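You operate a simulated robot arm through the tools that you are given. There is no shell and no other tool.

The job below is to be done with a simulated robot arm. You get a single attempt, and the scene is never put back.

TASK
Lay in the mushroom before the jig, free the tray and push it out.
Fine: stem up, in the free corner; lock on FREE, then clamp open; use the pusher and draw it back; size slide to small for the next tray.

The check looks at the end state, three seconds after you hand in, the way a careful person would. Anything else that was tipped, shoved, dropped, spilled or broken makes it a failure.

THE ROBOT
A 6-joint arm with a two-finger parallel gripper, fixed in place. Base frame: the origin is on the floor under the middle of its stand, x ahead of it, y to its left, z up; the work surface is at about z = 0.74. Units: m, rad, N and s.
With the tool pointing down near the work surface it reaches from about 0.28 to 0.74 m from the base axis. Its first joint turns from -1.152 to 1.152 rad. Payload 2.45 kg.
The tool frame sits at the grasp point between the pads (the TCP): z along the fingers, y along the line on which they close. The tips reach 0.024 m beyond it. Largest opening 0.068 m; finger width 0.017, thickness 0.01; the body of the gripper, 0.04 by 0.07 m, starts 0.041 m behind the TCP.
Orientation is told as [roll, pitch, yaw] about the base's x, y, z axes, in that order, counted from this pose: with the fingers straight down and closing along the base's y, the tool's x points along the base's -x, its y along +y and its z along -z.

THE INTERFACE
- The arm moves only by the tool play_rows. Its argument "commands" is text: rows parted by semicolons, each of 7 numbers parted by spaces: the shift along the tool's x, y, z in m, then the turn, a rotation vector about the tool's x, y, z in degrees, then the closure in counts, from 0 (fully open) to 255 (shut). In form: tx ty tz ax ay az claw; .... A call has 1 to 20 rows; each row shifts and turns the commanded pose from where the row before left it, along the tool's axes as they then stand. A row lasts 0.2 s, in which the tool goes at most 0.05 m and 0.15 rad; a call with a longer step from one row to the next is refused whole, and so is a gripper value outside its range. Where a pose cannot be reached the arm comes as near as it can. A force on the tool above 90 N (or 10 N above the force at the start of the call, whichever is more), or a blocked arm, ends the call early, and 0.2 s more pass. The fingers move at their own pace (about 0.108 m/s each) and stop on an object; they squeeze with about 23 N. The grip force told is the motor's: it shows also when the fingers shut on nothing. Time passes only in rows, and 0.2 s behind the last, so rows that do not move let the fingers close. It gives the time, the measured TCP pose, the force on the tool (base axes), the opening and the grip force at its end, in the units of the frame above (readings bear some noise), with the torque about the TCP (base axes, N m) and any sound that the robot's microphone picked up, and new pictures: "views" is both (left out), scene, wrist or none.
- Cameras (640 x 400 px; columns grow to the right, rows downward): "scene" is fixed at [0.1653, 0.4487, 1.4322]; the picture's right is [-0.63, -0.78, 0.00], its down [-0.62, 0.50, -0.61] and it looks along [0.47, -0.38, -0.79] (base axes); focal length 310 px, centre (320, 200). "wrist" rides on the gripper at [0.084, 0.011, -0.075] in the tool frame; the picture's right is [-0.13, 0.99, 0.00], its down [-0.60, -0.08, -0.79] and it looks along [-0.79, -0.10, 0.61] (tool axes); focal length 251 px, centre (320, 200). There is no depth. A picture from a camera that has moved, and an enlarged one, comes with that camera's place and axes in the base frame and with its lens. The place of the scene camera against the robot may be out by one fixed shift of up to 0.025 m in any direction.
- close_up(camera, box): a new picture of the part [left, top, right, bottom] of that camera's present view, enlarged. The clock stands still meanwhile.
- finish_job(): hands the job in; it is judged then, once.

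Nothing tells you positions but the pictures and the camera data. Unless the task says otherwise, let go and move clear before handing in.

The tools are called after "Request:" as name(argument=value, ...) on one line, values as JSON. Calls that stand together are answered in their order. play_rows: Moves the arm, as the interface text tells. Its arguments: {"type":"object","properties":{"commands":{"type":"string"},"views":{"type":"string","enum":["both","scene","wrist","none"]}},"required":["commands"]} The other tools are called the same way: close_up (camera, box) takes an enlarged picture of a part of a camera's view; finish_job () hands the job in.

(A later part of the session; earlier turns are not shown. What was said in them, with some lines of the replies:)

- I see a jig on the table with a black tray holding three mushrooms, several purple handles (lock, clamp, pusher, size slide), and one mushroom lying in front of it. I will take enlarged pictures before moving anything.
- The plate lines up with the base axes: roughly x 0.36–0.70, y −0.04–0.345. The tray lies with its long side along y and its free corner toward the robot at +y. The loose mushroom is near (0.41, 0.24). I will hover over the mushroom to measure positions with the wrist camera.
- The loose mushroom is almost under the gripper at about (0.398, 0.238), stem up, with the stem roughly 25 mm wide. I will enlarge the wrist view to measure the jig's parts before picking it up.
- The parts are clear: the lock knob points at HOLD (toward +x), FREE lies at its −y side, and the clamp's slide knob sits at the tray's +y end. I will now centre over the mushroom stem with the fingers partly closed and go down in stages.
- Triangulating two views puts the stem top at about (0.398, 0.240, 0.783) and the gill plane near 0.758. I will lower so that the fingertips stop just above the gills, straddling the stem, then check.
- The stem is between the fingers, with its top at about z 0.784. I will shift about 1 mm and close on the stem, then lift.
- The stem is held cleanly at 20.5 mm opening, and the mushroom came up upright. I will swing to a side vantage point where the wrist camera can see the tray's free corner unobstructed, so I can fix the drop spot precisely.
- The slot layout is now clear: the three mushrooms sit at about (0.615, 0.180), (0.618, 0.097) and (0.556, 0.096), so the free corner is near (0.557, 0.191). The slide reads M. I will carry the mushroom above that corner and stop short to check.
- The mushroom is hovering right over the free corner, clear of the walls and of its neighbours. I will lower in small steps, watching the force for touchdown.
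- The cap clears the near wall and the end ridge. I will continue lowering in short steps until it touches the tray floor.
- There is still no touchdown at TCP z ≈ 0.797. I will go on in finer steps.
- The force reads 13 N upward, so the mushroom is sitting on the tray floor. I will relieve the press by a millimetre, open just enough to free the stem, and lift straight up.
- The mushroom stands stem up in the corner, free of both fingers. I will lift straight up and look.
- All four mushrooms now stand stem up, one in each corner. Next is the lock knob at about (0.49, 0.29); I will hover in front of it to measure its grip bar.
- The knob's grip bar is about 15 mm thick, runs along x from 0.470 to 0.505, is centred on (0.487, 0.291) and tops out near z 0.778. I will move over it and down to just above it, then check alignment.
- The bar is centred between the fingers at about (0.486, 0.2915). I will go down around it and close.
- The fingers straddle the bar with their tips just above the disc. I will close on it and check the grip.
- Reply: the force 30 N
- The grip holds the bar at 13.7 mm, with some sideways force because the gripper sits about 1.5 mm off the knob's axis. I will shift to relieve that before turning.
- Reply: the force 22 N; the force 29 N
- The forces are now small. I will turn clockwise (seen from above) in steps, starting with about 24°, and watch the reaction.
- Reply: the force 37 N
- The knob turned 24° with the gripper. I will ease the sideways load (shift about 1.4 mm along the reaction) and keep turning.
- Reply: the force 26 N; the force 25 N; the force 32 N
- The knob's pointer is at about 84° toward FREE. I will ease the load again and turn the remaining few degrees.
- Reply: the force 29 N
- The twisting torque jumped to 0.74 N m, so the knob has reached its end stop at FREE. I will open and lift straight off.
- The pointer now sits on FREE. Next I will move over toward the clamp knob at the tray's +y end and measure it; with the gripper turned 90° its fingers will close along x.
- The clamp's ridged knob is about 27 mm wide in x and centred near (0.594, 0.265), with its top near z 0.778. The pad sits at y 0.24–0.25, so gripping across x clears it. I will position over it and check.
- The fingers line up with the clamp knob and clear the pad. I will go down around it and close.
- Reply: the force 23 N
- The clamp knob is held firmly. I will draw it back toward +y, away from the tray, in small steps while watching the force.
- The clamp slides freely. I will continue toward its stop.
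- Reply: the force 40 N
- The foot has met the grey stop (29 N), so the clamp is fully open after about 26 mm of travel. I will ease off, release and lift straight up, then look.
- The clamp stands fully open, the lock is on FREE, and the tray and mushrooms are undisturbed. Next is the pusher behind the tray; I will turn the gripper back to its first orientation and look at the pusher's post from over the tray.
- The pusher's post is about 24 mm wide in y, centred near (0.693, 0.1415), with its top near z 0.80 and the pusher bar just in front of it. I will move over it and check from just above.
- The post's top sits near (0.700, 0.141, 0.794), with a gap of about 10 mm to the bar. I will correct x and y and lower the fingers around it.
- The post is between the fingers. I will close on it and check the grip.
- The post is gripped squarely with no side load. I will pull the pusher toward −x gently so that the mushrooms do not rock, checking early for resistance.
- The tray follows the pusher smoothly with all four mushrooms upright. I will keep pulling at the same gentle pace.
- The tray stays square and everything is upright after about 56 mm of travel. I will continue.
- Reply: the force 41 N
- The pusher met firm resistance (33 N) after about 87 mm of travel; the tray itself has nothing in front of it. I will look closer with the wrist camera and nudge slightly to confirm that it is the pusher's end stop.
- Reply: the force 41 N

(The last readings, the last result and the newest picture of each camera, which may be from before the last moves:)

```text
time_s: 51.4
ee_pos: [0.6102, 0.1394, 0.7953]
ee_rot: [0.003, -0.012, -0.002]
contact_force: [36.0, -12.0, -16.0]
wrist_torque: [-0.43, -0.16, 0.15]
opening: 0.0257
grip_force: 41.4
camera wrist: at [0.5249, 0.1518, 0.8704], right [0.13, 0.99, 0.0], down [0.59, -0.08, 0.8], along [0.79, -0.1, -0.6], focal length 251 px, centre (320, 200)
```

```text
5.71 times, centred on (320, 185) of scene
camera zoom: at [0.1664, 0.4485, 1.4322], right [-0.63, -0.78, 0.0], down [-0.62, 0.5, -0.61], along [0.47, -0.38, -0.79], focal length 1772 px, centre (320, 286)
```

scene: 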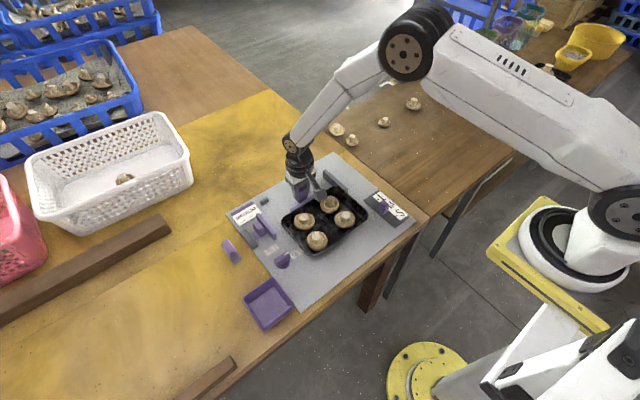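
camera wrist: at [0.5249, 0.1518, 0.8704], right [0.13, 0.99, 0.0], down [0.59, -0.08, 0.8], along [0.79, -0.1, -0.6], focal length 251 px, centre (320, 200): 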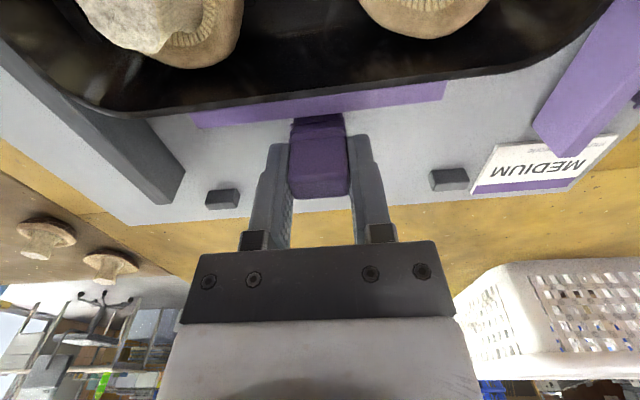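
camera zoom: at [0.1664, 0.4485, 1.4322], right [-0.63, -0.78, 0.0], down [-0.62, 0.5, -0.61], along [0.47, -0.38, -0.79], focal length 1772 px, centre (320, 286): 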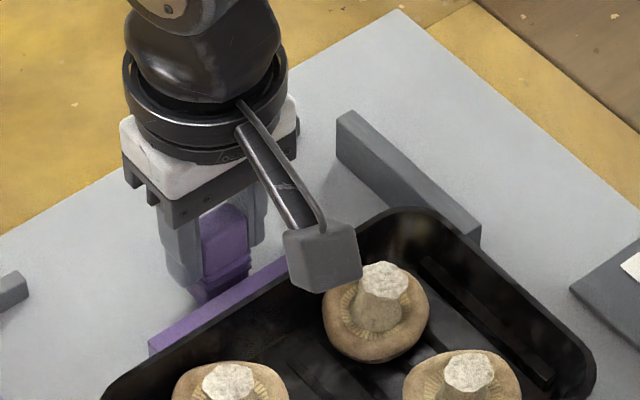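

Request:
play_rows(commands="0.002 0 0 0 0 0 255; 0 0 0 0 0 0 255", views="wrist")

Request:
close_up(camera="wrist", box=[160, 0, 480, 200])

```text
time_s: 52.0
ee_pos: [0.6095, 0.1406, 0.7962]
ee_rot: [0.003, -0.015, -0.001]
contact_force: [38.3, -16.1, -9.4]
wrist_torque: [-0.45, -0.2, 0.21]
opening: 0.0258
grip_force: 41.5
camera wrist: at [0.5237, 0.1518, 0.8705], right [0.13, 0.99, 0.01], down [0.59, -0.08, 0.8], along [0.79, -0.1, -0.6], focal length 251 px, centre (320, 200)
```

wrist: 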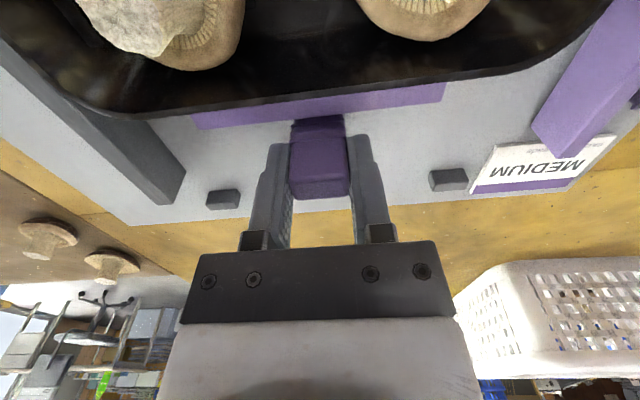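

```text
2.00 times, centred on (320, 100) of wrist
camera zoom: at [0.5237, 0.1518, 0.8705], right [0.13, 0.99, 0.01], down [0.59, -0.08, 0.8], along [0.79, -0.1, -0.6], focal length 503 px, centre (320, 400)
```

zoom: 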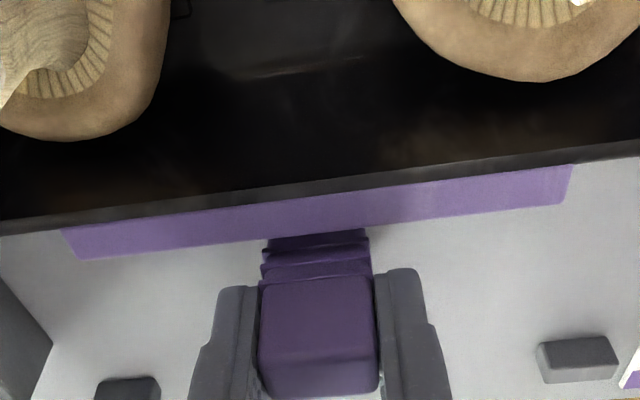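

The pusher is not moving any further; the pads just creep, so it is at its end stop and the tray is out. Now I will draw the pusher back toward +x, leaving the tray where it is.

Request:
play_rows(commands="-0.003 0 0 0 0 0 255; -0.004 0 0 0 0 0 255; -0.006 0 0 0 0 0 255; -0.006 0 0 0 0 0 255; -0.006 0 0 0 0 0 255; -0.005 0 0 0 0 0 255; 0 0 0 0 0 0 255", views="both")

Request:
close_up(camera="scene", box=[230, 150, 390, 270])

```text
time_s: 53.6
ee_pos: [0.6342, 0.1402, 0.7954]
ee_rot: [-0.001, -0.001, 0.0]
contact_force: [-0.4, -19.3, 26.7]
wrist_torque: [-0.32, 0.99, 0.05]
opening: 0.0258
grip_force: 41.1
camera wrist: at [0.5497, 0.152, 0.8712], right [0.13, 0.99, 0.0], down [0.6, -0.08, 0.79], along [0.79, -0.1, -0.61], focal length 251 px, centre (320, 200)
```

scene: 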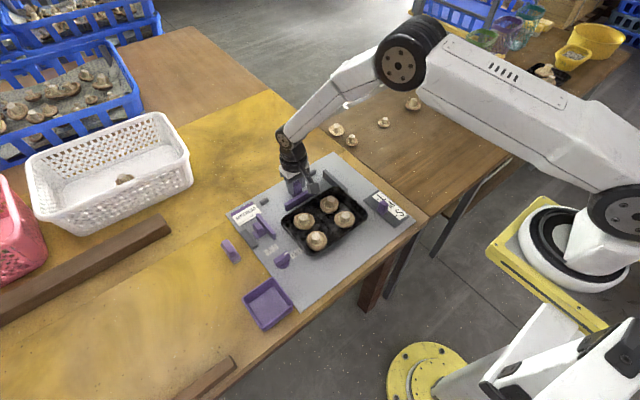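
wrist: 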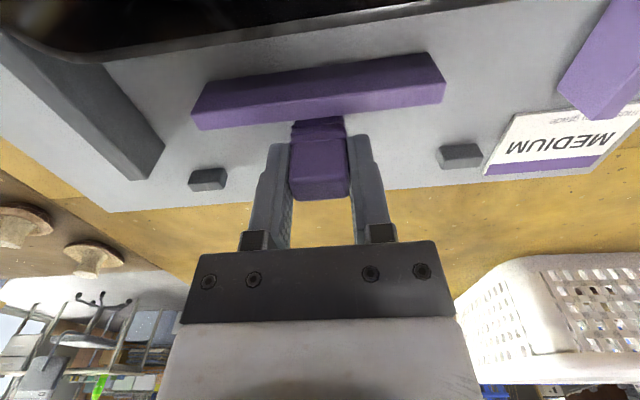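

```text
3.33 times, centred on (310, 210) of scene
camera zoom: at [0.1647, 0.4482, 1.4325], right [-0.63, -0.78, 0.0], down [-0.62, 0.5, -0.61], along [0.47, -0.38, -0.79], focal length 1034 px, centre (353, 167)
```

zoom: 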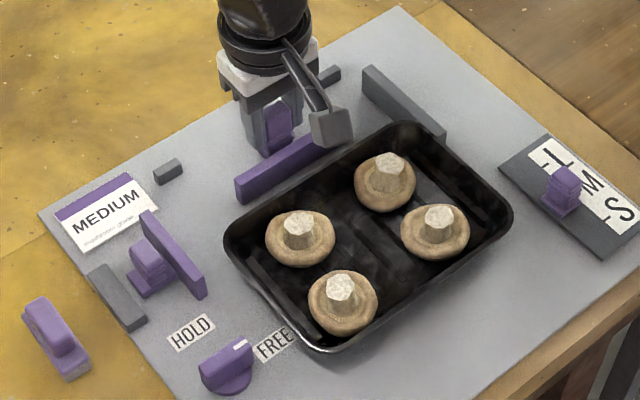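

The pusher is coming back and the tray stays put. I will relieve the small side loads and draw it back the rest of the way, slowing near its home position.

Request:
play_rows(commands="-0.004 -0.001 -0.001 0 0 0 255; -0.007 0 0 0 0 0 255; -0.008 0 0 0 0 0 255; -0.008 0 0 0 0 0 255; -0.008 0 0 0 0 0 255; -0.008 0 0 0 0 0 255; -0.007 0 0 0 0 0 255; -0.005 0 0 0 0 0 255; 0 0 0 0 0 0 255", views="both")

Request:
close_up(camera="scene", box=[230, 150, 390, 270])

```text
time_s: 55.6
ee_pos: [0.6902, 0.1391, 0.7965]
ee_rot: [0.001, -0.002, -0.002]
contact_force: [0.2, 12.1, 7.0]
wrist_torque: [0.04, 0.35, 0.15]
opening: 0.0259
grip_force: 41.2
camera wrist: at [0.6047, 0.1518, 0.8713], right [0.13, 0.99, 0.0], down [0.6, -0.08, 0.79], along [0.79, -0.1, -0.61], focal length 251 px, centre (320, 200)
```

scene: 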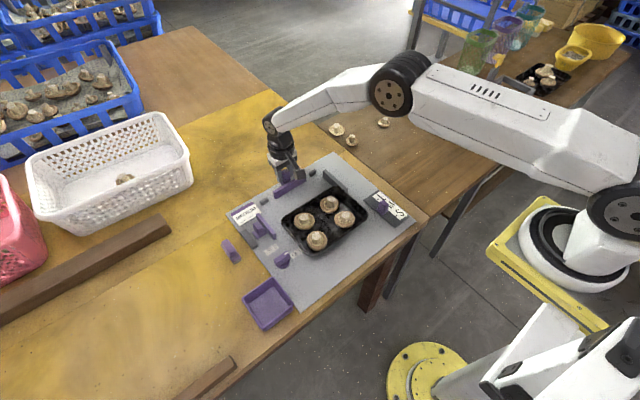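
wrist: 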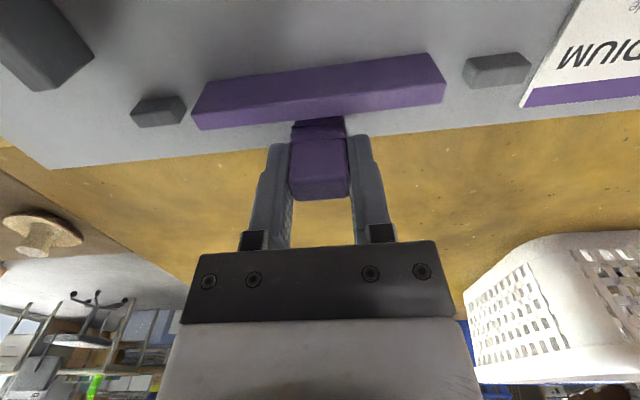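

```text
3.33 times, centred on (310, 210) of scene
camera zoom: at [0.1651, 0.449, 1.4322], right [-0.63, -0.78, 0.0], down [-0.62, 0.5, -0.61], along [0.47, -0.38, -0.79], focal length 1034 px, centre (353, 167)
```

zoom: 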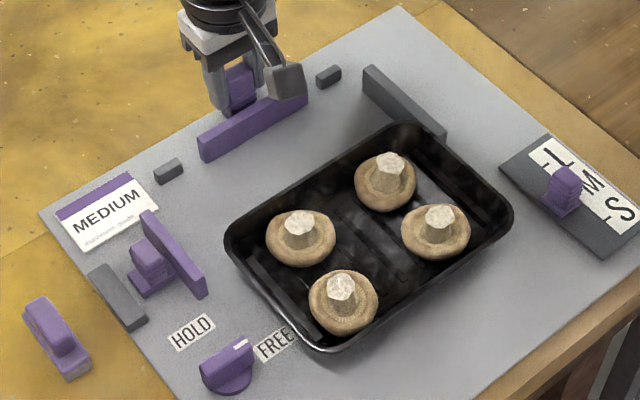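

Nearly home. I will creep the last few millimetres until it meets its rear stop.

Request:
play_rows(commands="-0.003 0.0005 0 0 0 0 255; -0.002 0 0 0 0 0 255; 0 0 0 0 0 0 255", views="none")

Request:
play_rows(commands="-0.002 0 0 0 0 0 255; 0 0 0 0 0 0 255", views="none")

Request:
play_rows(commands="-0.002 0 0 0 0 0 255; 0 0 0 0 0 0 255", views="wrist")

```text
time_s: 56.4
ee_pos: [0.6938, 0.1404, 0.7975]
ee_rot: [0.0, 0.0, 0.0]
contact_force: [0.1, 11.0, 9.2]
wrist_torque: [-0.01, 0.94, 0.12]
opening: 0.0258
grip_force: 41.5
```

```text
time_s: 57.0
ee_pos: [0.6954, 0.1403, 0.7963]
ee_rot: [-0.001, 0.002, 0.0]
contact_force: [-13.2, 13.7, 13.0]
wrist_torque: [0.05, -0.68, -0.06]
opening: 0.0258
grip_force: 40.4
```

```text
time_s: 57.6
ee_pos: [0.6966, 0.1396, 0.7954]
ee_rot: [-0.002, 0.008, -0.001]
contact_force: [-31.0, 11.1, 25.9]
wrist_torque: [0.26, 0.31, 0.02]
opening: 0.0256
grip_force: 41.1
camera wrist: at [0.6115, 0.152, 0.8716], right [0.13, 0.99, 0.0], down [0.61, -0.08, 0.79], along [0.78, -0.1, -0.61], focal length 251 px, centre (320, 200)
```

wrist: 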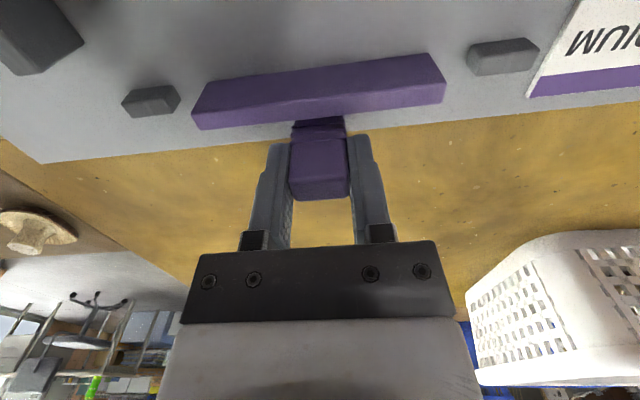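

The pusher is back on its rear stop (−31 N). I will ease off, open and lift away.

Request:
play_rows(commands="0.0025 0 -0.001 0 0 0 255; 0 0 0 0 0 0 160; 0 0 0 0 0 0 60; 0 0 0 0 0 0 60; 0 0 -0.02 0 0 0 60; 0 0 -0.04 0 0 0 60; 0 0 -0.04 0 0 0 60; 0 0 0 0 0 0 60", views="both")

Request:
close_up(camera="scene", box=[220, 140, 430, 290])

```text
time_s: 59.4
ee_pos: [0.6964, 0.1384, 0.8966]
ee_rot: [0.0, 0.001, 0.002]
contact_force: [0.6, -0.2, -0.1]
wrist_torque: [-0.01, 0.0, 0.01]
opening: 0.0517
grip_force: 0.0
camera wrist: at [0.6116, 0.1506, 0.9721], right [0.13, 0.99, 0.0], down [0.6, -0.08, 0.79], along [0.79, -0.1, -0.61], focal length 251 px, centre (320, 200)
```

scene: 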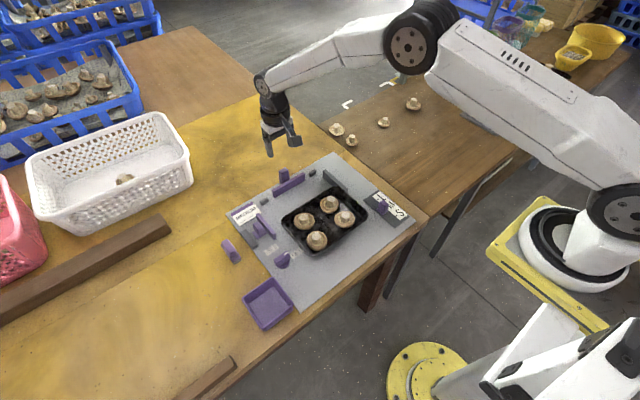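
wrist: 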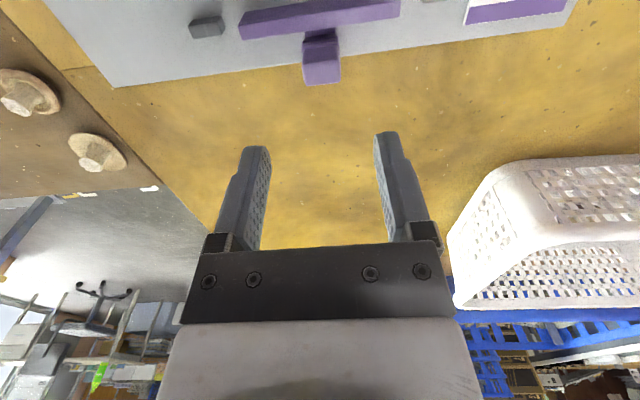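

```text
2.67 times, centred on (325, 215) of scene
camera zoom: at [0.1653, 0.4487, 1.4322], right [-0.63, -0.78, 0.0], down [-0.62, 0.5, -0.61], along [0.47, -0.38, -0.79], focal length 827 px, centre (307, 160)
```

zoom: 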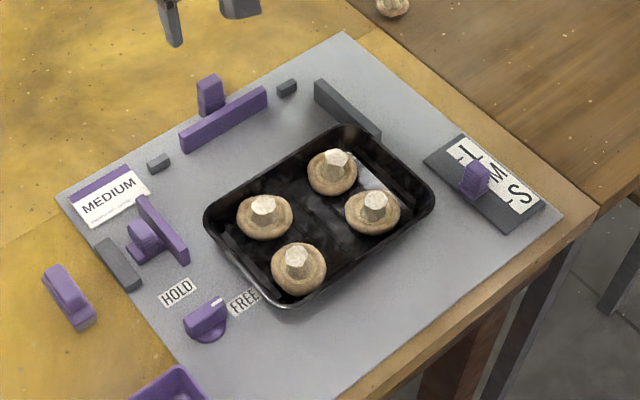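

The pusher is home, and the tray stands out in front of the jig with all four mushrooms stem up. The last control is the size slide, near (0.445, 0.0); I will move over there and measure it.

Request:
play_rows(commands="0.0423 -0.0197 0 0 0 0 40; 0.0423 -0.0197 0 0 0 0 40; 0.0423 -0.0197 0 0 0 0 40; 0.0423 -0.0197 0 0 0 0 40; 0.0423 -0.0197 0 0 0 0 40; 0.0423 -0.0197 0 0 0 0 40; 0.0423 -0.0197 0 0 0 0 40; 0 0 0.02 0 0 0 40; 0 0 0 0 0 0 40; 0 0 0 0 0 0 40", views="both")

Request:
close_up(camera="wrist", box=[220, 20, 420, 180])

Request:
close_up(camera="scene", box=[350, 170, 430, 250])

```text
time_s: 61.6
ee_pos: [0.399, 0.0026, 0.8781]
ee_rot: [-0.001, 0.001, 0.0]
contact_force: [0.1, 0.0, -0.2]
wrist_torque: [0.0, 0.0, 0.02]
opening: 0.0573
grip_force: 0.1
camera wrist: at [0.315, 0.0148, 0.9532], right [0.13, 0.99, 0.0], down [0.6, -0.08, 0.79], along [0.79, -0.1, -0.61], focal length 251 px, centre (320, 200)
```

scene: 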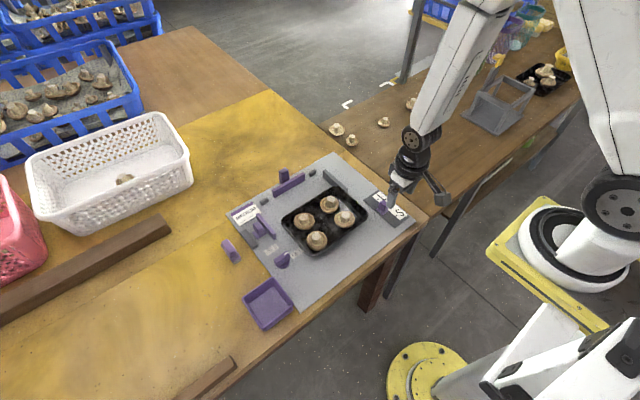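
wrist: 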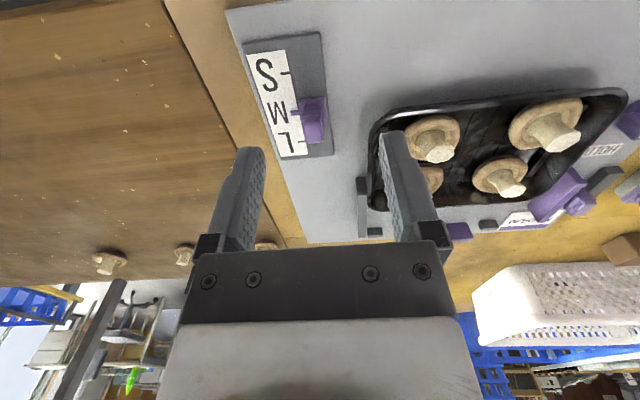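

```text
2.50 times, centred on (320, 100) of wrist
camera zoom: at [0.315, 0.0148, 0.9532], right [0.13, 0.99, 0.0], down [0.6, -0.08, 0.79], along [0.79, -0.1, -0.61], focal length 629 px, centre (320, 450)
```

zoom: 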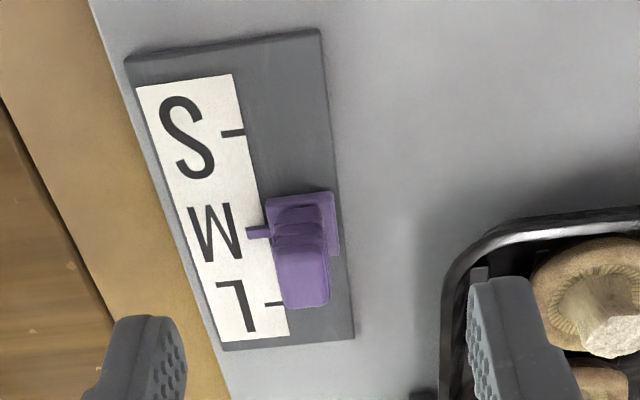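

```text
5.00 times, centred on (390, 210) of scene
camera zoom: at [0.1653, 0.4487, 1.4322], right [-0.63, -0.78, 0.0], down [-0.62, 0.5, -0.61], along [0.47, -0.38, -0.79], focal length 1550 px, centre (-30, 150)
```

zoom: 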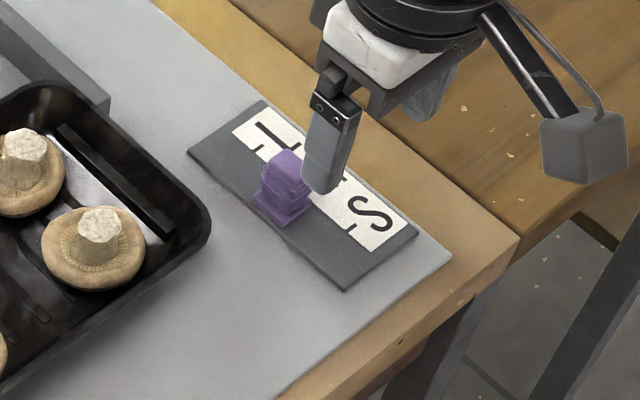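

The slide points at M (x ≈ 0.442) and S is at x ≈ 0.4075, so it must move about 34 mm toward the robot. The knob is about 17 mm wide at y ≈ −0.0075; the tray's edge is at y ≈ 0.04, so I will use a narrow opening to stay clear of it.

Request:
play_rows(commands="-0.0215 -0.005 0.015 0 0 0 120; -0.0215 -0.005 0.015 0 0 0 120; 0 0 0.015 0 0 0 120; 0 0 0 0 0 0 120; 0 0 0 0 0 0 120", views="both")

Request:
close_up(camera="wrist", box=[220, 40, 420, 200])

Request:
close_up(camera="scene", box=[350, 170, 430, 250])

```text
time_s: 62.8
ee_pos: [0.4432, -0.0081, 0.8325]
ee_rot: [0.0, -0.001, 0.002]
contact_force: [0.5, -0.3, 0.0]
wrist_torque: [-0.02, 0.01, 0.05]
opening: 0.036
grip_force: 0.0
camera wrist: at [0.3585, 0.0038, 0.9072], right [0.13, 0.99, 0.0], down [0.6, -0.08, 0.79], along [0.79, -0.1, -0.61], focal length 251 px, centre (320, 200)
```

scene: 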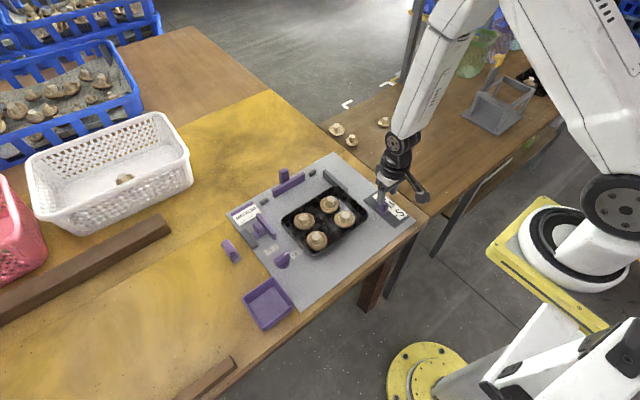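
wrist: 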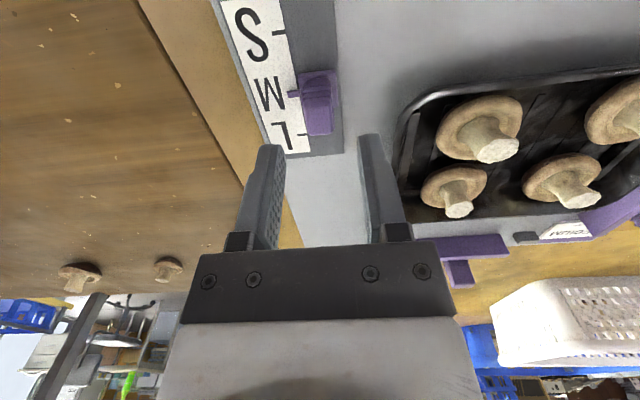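

```text
2.50 times, centred on (320, 120) of wrist
camera zoom: at [0.3585, 0.0038, 0.9072], right [0.13, 0.99, 0.0], down [0.6, -0.08, 0.79], along [0.79, -0.1, -0.61], focal length 629 px, centre (320, 400)
```

zoom: 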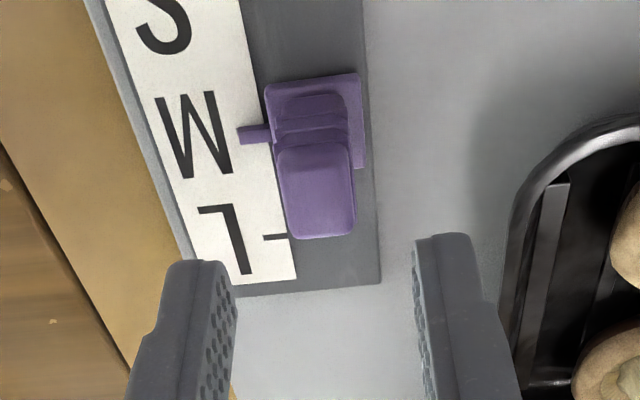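

```text
5.00 times, centred on (390, 210) of scene
camera zoom: at [0.1653, 0.4487, 1.4322], right [-0.63, -0.78, 0.0], down [-0.62, 0.5, -0.61], along [0.47, -0.38, -0.79], focal length 1550 px, centre (-30, 150)
```

zoom: 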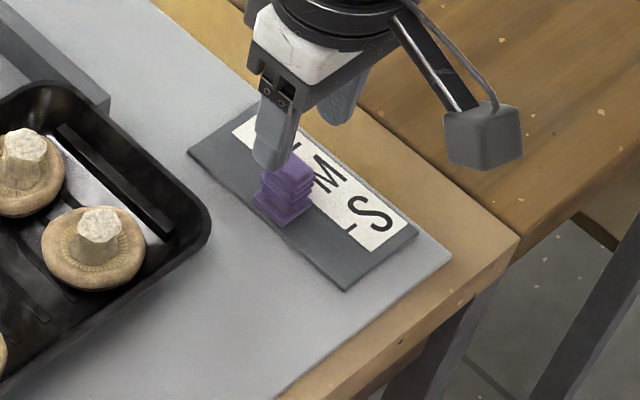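

The fingers are lined up with the slide's knob and well clear of the tray. I will go down around it and close.

Request:
play_rows(commands="0.001 0 0.02 0 0 0 120; 0 0 0.02 0 0 0 120; 0 0 0.005 0 0 0 120; 0 0 0 0 0 0 120", views="wrist")

Request:
close_up(camera="wrist", box=[220, 60, 420, 220])

Request:
close_up(camera="scene", box=[350, 170, 430, 250])

```text
time_s: 63.8
ee_pos: [0.4419, -0.0077, 0.7865]
ee_rot: [0.001, 0.0, 0.001]
contact_force: [0.2, -0.4, -0.7]
wrist_torque: [0.03, 0.03, 0.03]
opening: 0.0361
grip_force: 0.1
camera wrist: at [0.3577, 0.0047, 0.8616], right [0.13, 0.99, 0.0], down [0.6, -0.08, 0.79], along [0.79, -0.1, -0.61], focal length 251 px, centre (320, 200)
```

wrist: 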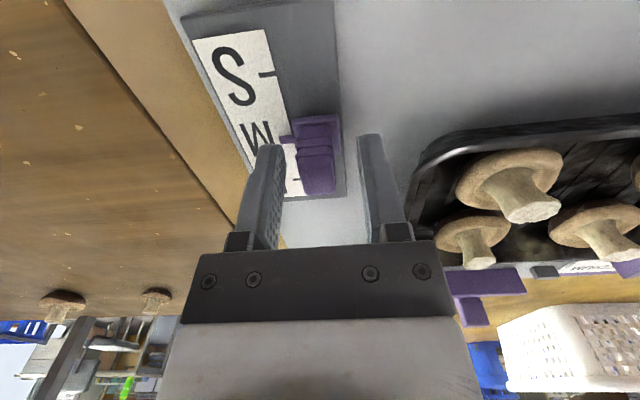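

```text
2.50 times, centred on (320, 140) of wrist
camera zoom: at [0.3577, 0.0047, 0.8616], right [0.13, 0.99, 0.0], down [0.6, -0.08, 0.79], along [0.79, -0.1, -0.61], focal length 629 px, centre (320, 350)
```

zoom: 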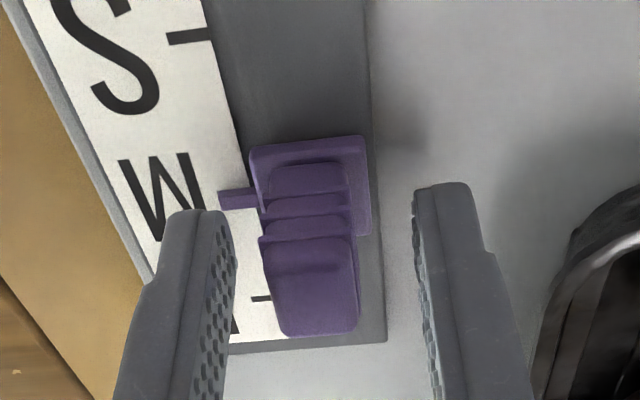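

```text
5.00 times, centred on (390, 210) of scene
camera zoom: at [0.1653, 0.4487, 1.4322], right [-0.63, -0.78, 0.0], down [-0.62, 0.5, -0.61], along [0.47, -0.38, -0.79], focal length 1550 px, centre (-30, 150)
```

zoom: 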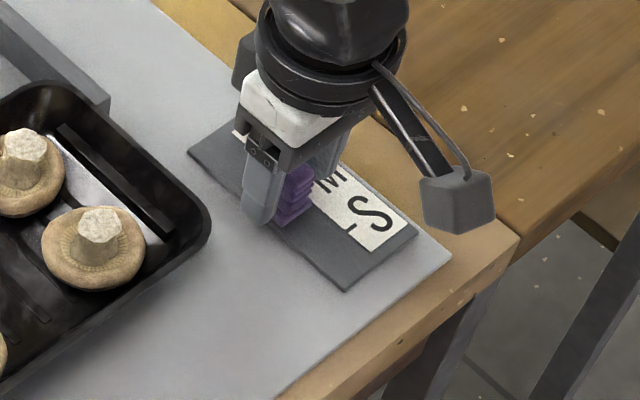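

Request:
play_rows(commands="0 0 0 0 0 0 180; 0 0 0 0 0 0 255; 0 0 0 0 0 0 255; 0 0 0 0 0 0 255", views="wrist")

Request:
close_up(camera="wrist", box=[220, 60, 420, 220])

```text
time_s: 64.8
ee_pos: [0.4424, -0.0084, 0.7874]
ee_rot: [-0.002, 0.001, -0.002]
contact_force: [0.4, -43.2, -4.7]
wrist_torque: [-0.41, -0.04, 0.16]
opening: 0.0157
grip_force: 35.0
camera wrist: at [0.3577, 0.0032, 0.8617], right [0.13, 0.99, 0.0], down [0.6, -0.08, 0.79], along [0.79, -0.1, -0.61], focal length 251 px, centre (320, 200)
```

wrist: 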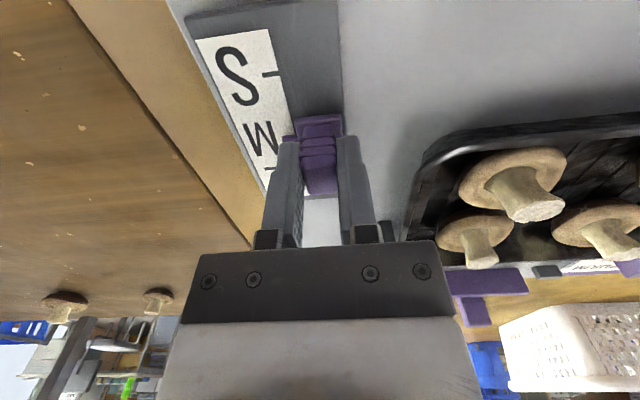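

```text
2.50 times, centred on (320, 140) of wrist
camera zoom: at [0.3577, 0.0032, 0.8617], right [0.13, 0.99, 0.0], down [0.6, -0.08, 0.79], along [0.79, -0.1, -0.61], focal length 629 px, centre (320, 350)
```

zoom: 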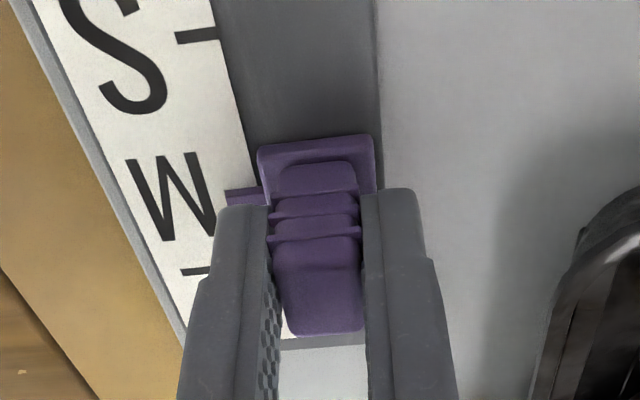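

The knob is held but the gripper is a little off to the side (43 N). I will relieve that before sliding.

Request:
play_rows(commands="0 -0.0015 0 0 0 0 255; 0 0 0 0 0 0 255", views="none")

```text
time_s: 65.4
ee_pos: [0.442, -0.008, 0.7849]
ee_rot: [0.001, 0.0, -0.001]
contact_force: [0.8, -19.4, -21.2]
wrist_torque: [-0.14, -0.88, -0.08]
opening: 0.0159
grip_force: 34.6
```

Request:
play_rows(commands="0 -0.001 0.001 0 0 0 255; 0 0 0 0 0 0 255", views="none")

```text
time_s: 66.0
ee_pos: [0.4422, -0.0089, 0.786]
ee_rot: [0.0, 0.0, 0.004]
contact_force: [-1.2, 15.1, 13.1]
wrist_torque: [0.2, 1.0, -0.21]
opening: 0.0158
grip_force: 34.8
```

The loads are small now. I will slide toward S in small steps.

Request:
play_rows(commands="0.003 0.0004 -0.0003 0 0 0 255; 0.004 0 0 0 0 0 255; 0.005 0 0 0 0 0 255; 0.005 0 0 0 0 0 255; 0.003 0 0 0 0 0 255; 0 0 0 0 0 0 255", views="wrist")

Request:
close_up(camera="wrist", box=[180, 0, 420, 200])

```text
time_s: 67.4
ee_pos: [0.4203, -0.0097, 0.7855]
ee_rot: [0.001, -0.002, 0.003]
contact_force: [0.8, 47.5, 15.0]
wrist_torque: [0.55, -0.9, -0.15]
opening: 0.0155
grip_force: 34.5
camera wrist: at [0.3367, 0.0027, 0.8616], right [0.13, 0.99, 0.0], down [0.6, -0.08, 0.79], along [0.79, -0.1, -0.61], focal length 251 px, centre (320, 200)
```

wrist: 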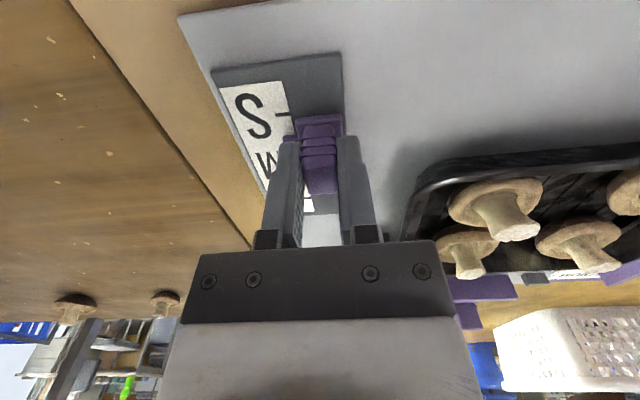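

```text
2.00 times, centred on (300, 100) of wrist
camera zoom: at [0.3367, 0.0027, 0.8616], right [0.13, 0.99, 0.0], down [0.6, -0.08, 0.79], along [0.79, -0.1, -0.61], focal length 503 px, centre (360, 400)
```

zoom: 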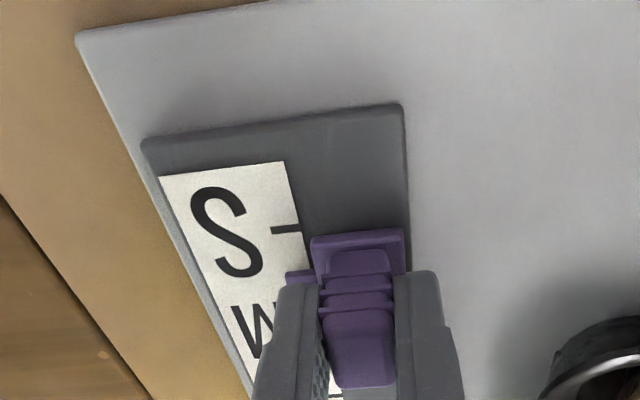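

The slide moves freely and is about 12 mm short of the S mark. I will relieve the side load and creep the rest.

Request:
play_rows(commands="0.002 0.0015 0 0 0 0 255; 0.004 0 0 0 0 0 255; 0.003 0 0 0 0 0 255; 0.001 0 0 0 0 0 255; 0 0 0 0 0 0 255", views="wrist")

Request:
close_up(camera="wrist", box=[220, 60, 380, 180])

```text
time_s: 68.6
ee_pos: [0.4115, -0.0101, 0.7862]
ee_rot: [0.0, 0.001, -0.002]
contact_force: [0.0, 8.3, 22.3]
wrist_torque: [0.09, -0.04, -0.03]
opening: 0.0158
grip_force: 34.6
camera wrist: at [0.3263, 0.0031, 0.8616], right [0.13, 0.99, 0.0], down [0.6, -0.08, 0.79], along [0.79, -0.1, -0.61], focal length 251 px, centre (320, 200)
```

wrist: 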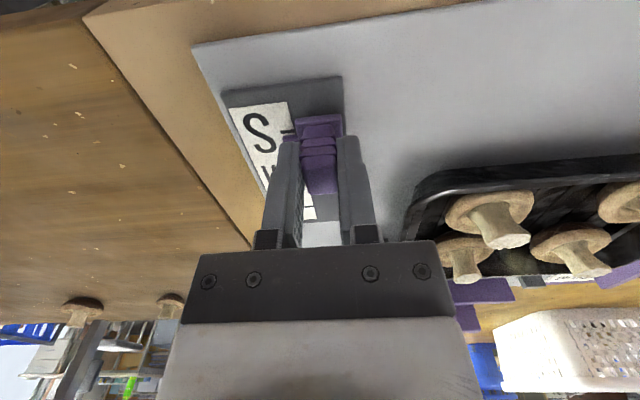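

```text
3.33 times, centred on (300, 120) of wrist
camera zoom: at [0.3263, 0.0031, 0.8616], right [0.13, 0.99, 0.0], down [0.6, -0.08, 0.79], along [0.79, -0.1, -0.61], focal length 838 px, centre (387, 467)
```

zoom: 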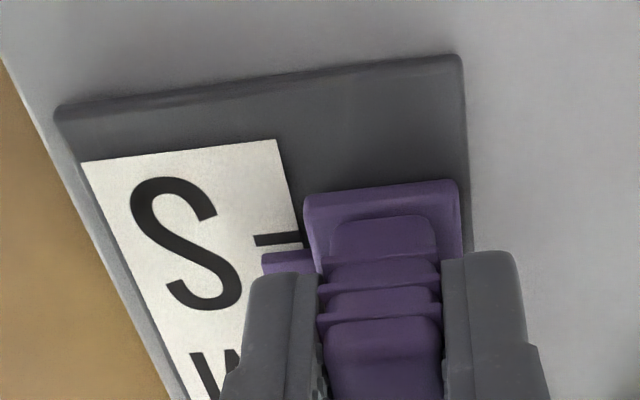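

The pointer is about 3.5 mm short of the S tick. I will creep on and compare.

Request:
play_rows(commands="0.0015 0.0003 0 0 0 0 255; 0.0015 0 0 0 0 0 255; 0 0 0 0 0 0 255", views="wrist")

Request:
close_up(camera="wrist", box=[240, 80, 340, 160])

Request:
close_up(camera="scene", box=[360, 180, 430, 240])

```text
time_s: 69.4
ee_pos: [0.4082, -0.0083, 0.7873]
ee_rot: [-0.001, 0.001, -0.002]
contact_force: [0.8, -6.4, 12.7]
wrist_torque: [-0.09, -0.14, 0.04]
opening: 0.0158
grip_force: 34.9
camera wrist: at [0.323, 0.0031, 0.8616], right [0.13, 0.99, 0.0], down [0.6, -0.08, 0.79], along [0.79, -0.1, -0.61], focal length 251 px, centre (320, 200)
```

wrist: 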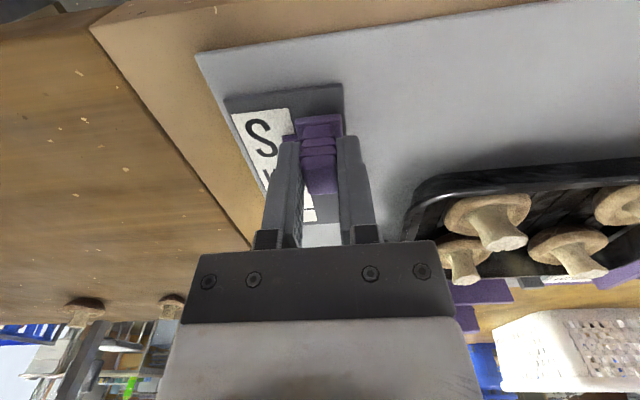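

```text
5.00 times, centred on (290, 120) of wrist
camera zoom: at [0.323, 0.0031, 0.8616], right [0.13, 0.99, 0.0], down [0.6, -0.08, 0.79], along [0.79, -0.1, -0.61], focal length 1257 px, centre (470, 600)
```

zoom: 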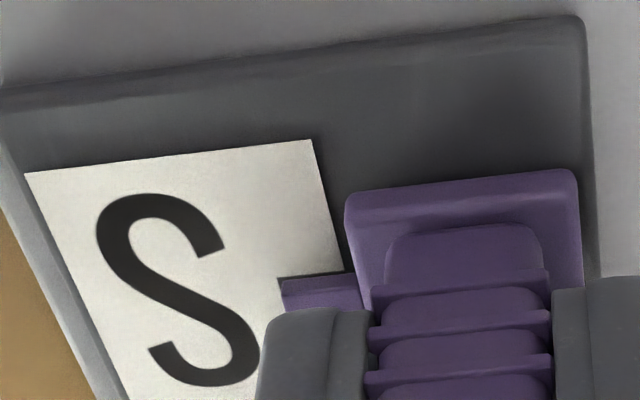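

```text
6.67 times, centred on (395, 210) of scene
camera zoom: at [0.1651, 0.4486, 1.4323], right [-0.63, -0.78, 0.0], down [-0.62, 0.5, -0.61], along [0.47, -0.38, -0.79], focal length 2067 px, centre (-180, 133)
```

zoom: 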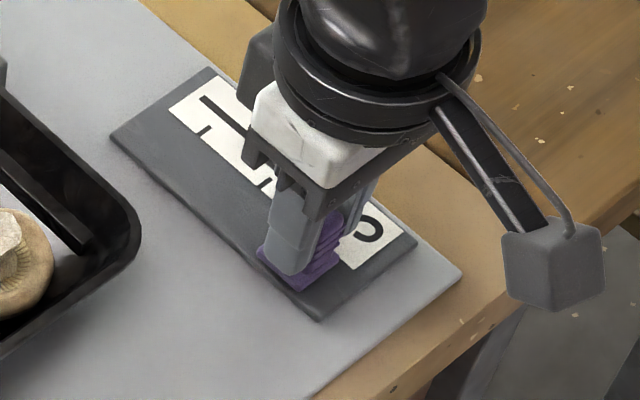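

The pointer nearly covers the S tick; one more millimetre makes the full 34 mm step. I will add that, then release.

Request:
play_rows(commands="0.001 0 0 0 0 0 255; 0 0 0 0 0 0 255", views="wrist")

Request:
close_up(camera="wrist", box=[240, 80, 340, 160])

```text
time_s: 70.0
ee_pos: [0.4063, -0.009, 0.7854]
ee_rot: [0.0, 0.0, -0.002]
contact_force: [4.7, -9.6, 10.4]
wrist_torque: [-0.09, 0.92, -0.02]
opening: 0.0158
grip_force: 35.0
camera wrist: at [0.3224, 0.003, 0.8616], right [0.13, 0.99, 0.0], down [0.6, -0.08, 0.79], along [0.79, -0.1, -0.61], focal length 251 px, centre (320, 200)
```

wrist: 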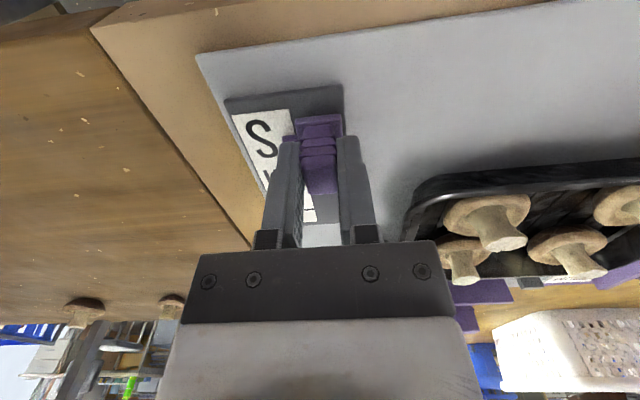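

```text
5.00 times, centred on (290, 120) of wrist
camera zoom: at [0.3224, 0.003, 0.8616], right [0.13, 0.99, 0.0], down [0.6, -0.08, 0.79], along [0.79, -0.1, -0.61], focal length 1257 px, centre (470, 600)
```

zoom: 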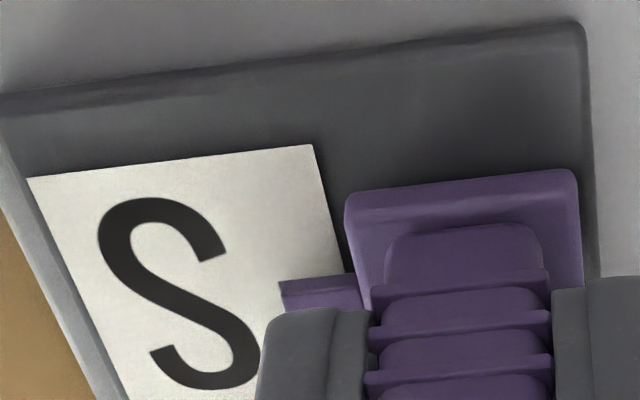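

The pointer now fully covers the S tick and a slight resistance shows, consistent with the end of the slide. I will open narrowly and lift straight off.

Request:
play_rows(commands="0 0 0 0 0 0 180; 0 0 0 0 0 0 120; 0 0 0 0 0 0 120; 0 0 -0.02 0 0 0 120; 0 0 -0.03 0 0 0 120; 0 0 -0.04 0 0 0 120; 0.03 0 -0.03 0 0 0 120; 0 0 0 0 0 0 120", views="both")

Request:
close_up(camera="wrist", box=[220, 0, 420, 160])

Request:
close_up(camera="scene", box=[220, 140, 430, 290])

```text
time_s: 71.8
ee_pos: [0.3766, -0.009, 0.906]
ee_rot: [-0.001, -0.001, 0.0]
contact_force: [0.6, 0.0, 0.7]
wrist_torque: [0.04, -0.01, 0.0]
opening: 0.0357
grip_force: 0.0
camera wrist: at [0.2921, 0.0027, 0.9805], right [0.13, 0.99, 0.0], down [0.6, -0.08, 0.79], along [0.79, -0.1, -0.61], focal length 251 px, centre (320, 200)
```

scene: 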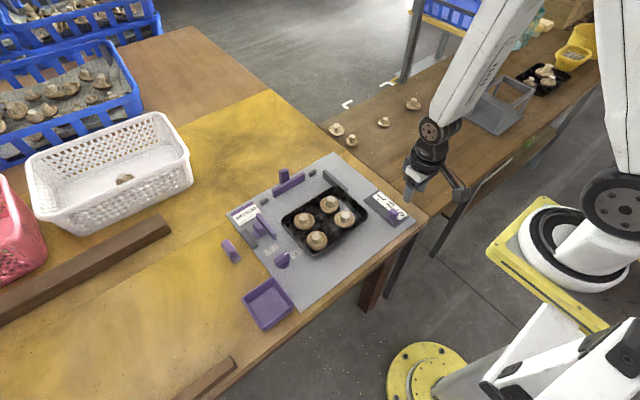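
wrist: 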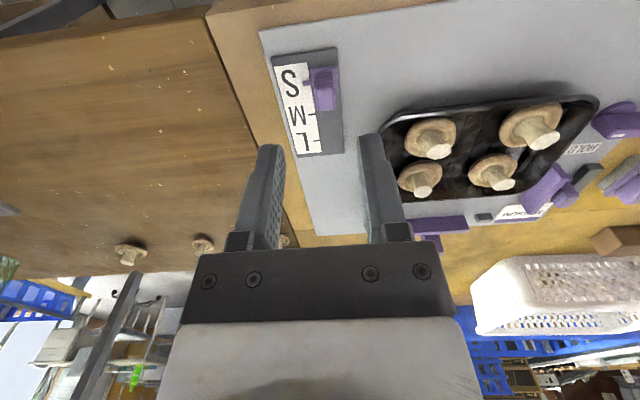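

```text
2.50 times, centred on (320, 80) of wrist
camera zoom: at [0.2921, 0.0027, 0.9805], right [0.13, 0.99, 0.0], down [0.6, -0.08, 0.79], along [0.79, -0.1, -0.61], focal length 629 px, centre (320, 500)
```

zoom: 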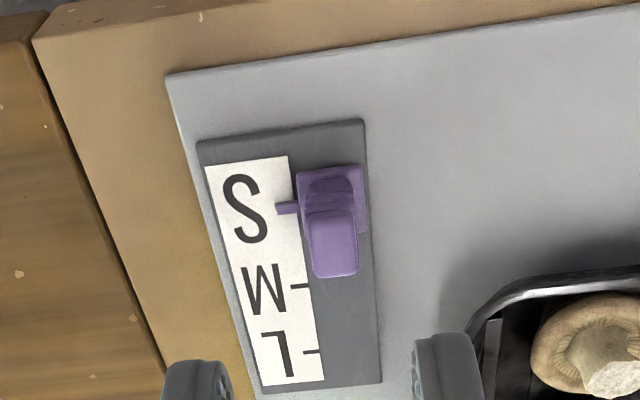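

```text
2.67 times, centred on (325, 215) of scene
camera zoom: at [0.1653, 0.4487, 1.4322], right [-0.63, -0.78, 0.0], down [-0.62, 0.5, -0.61], along [0.47, -0.38, -0.79], focal length 827 px, centre (307, 160)
```

zoom: 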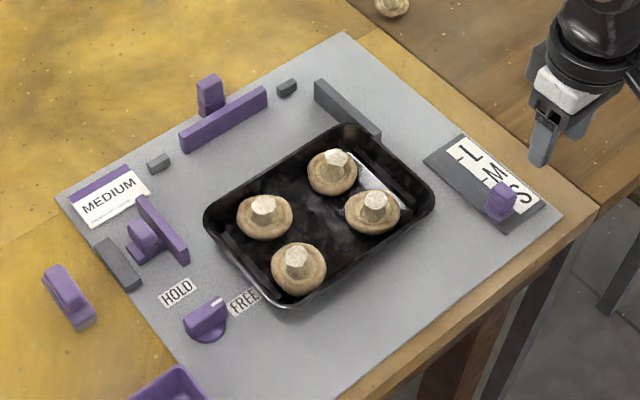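

Everything reads as wanted: slide on S, lock on FREE, clamp open, pusher home, and the tray out with four mushrooms stem up. I will raise the arm well clear and take a final look.

Request:
play_rows(commands="0 -0.02 -0.04 0 0 0 0; 0 -0.02 -0.04 0 0 0 0; 0 0 -0.04 0 0 0 0; 0 0 0 0 0 0 0; 0 0 0 0 0 0 0", views="both")

Request:
close_up(camera="scene", box=[260, 160, 380, 270])

Request:
close_up(camera="wrist", box=[320, 0, 640, 200])

```text
time_s: 73.0
ee_pos: [0.3752, -0.0514, 1.0257]
ee_rot: [-0.001, 0.001, -0.001]
contact_force: [0.4, -0.2, 0.2]
wrist_torque: [-0.02, -0.02, 0.02]
opening: 0.0678
grip_force: 0.0
camera wrist: at [0.2912, -0.0382, 1.1004], right [0.13, 0.99, 0.0], down [0.6, -0.08, 0.79], along [0.79, -0.1, -0.61], focal length 251 px, centre (320, 200)
```

scene: 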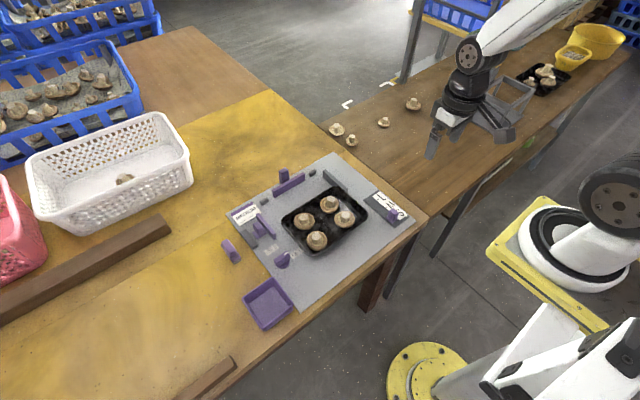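
wrist: 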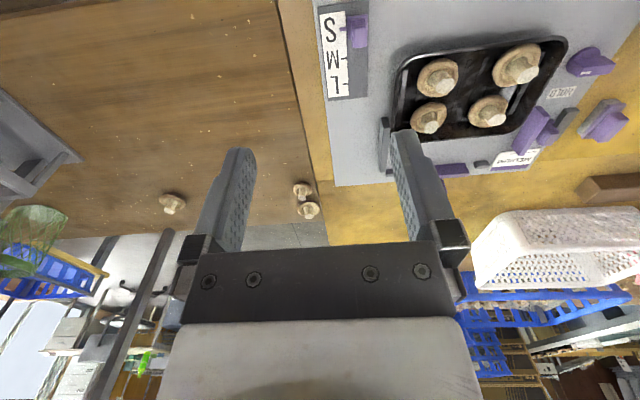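

```text
3.64 times, centred on (320, 215) of scene
camera zoom: at [0.1653, 0.4487, 1.4322], right [-0.63, -0.78, 0.0], down [-0.62, 0.5, -0.61], along [0.47, -0.38, -0.79], focal length 1128 px, centre (320, 146)
```

zoom: 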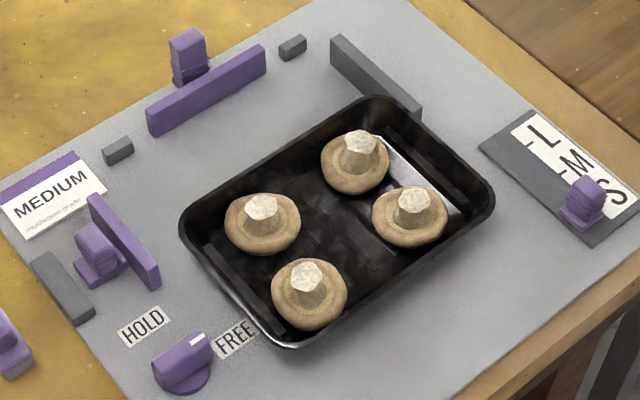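

```text
2.00 times, centred on (480, 100) of wrist
camera zoom: at [0.2912, -0.0382, 1.1004], right [0.13, 0.99, 0.0], down [0.6, -0.08, 0.79], along [0.79, -0.1, -0.61], focal length 503 px, centre (0, 400)
```

zoom: 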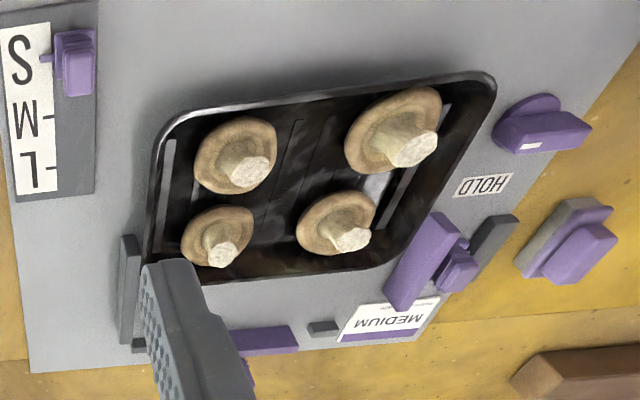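

The final view confirms the end state: the mushroom is stem up in the formerly free corner, the lock points at FREE, and the clamp is drawn open against its stop. The tray is pushed out, the pusher is back home, the size slide is on S, and nothing else has moved. The arm is clear, so I am handing in.

Request:
finish_job()

```text
The job is handed in.
```

The job is handed in, and the last pictures show every step done. The check's result has not come back yet.

- **Mushroom:** it stands stem up in the tray's formerly free corner, and the other three are still stem up in theirs.
- **Lock and clamp:** the lock went to FREE first, up to its end stop. The clamp was then drawn open until it met the grey stop.
- **Tray:** the pusher moved it out by about 87 mm, the pusher's full travel. The tray's back edge still sits about 30 mm alongside the grey end stop; I did not push it further by hand.
- **Pusher:** it is back against its rear stop.
- **Size slide:** the pointer covers the S mark.

I saw nothing else on the table tipped or moved, and the arm is raised clear with the gripper open.
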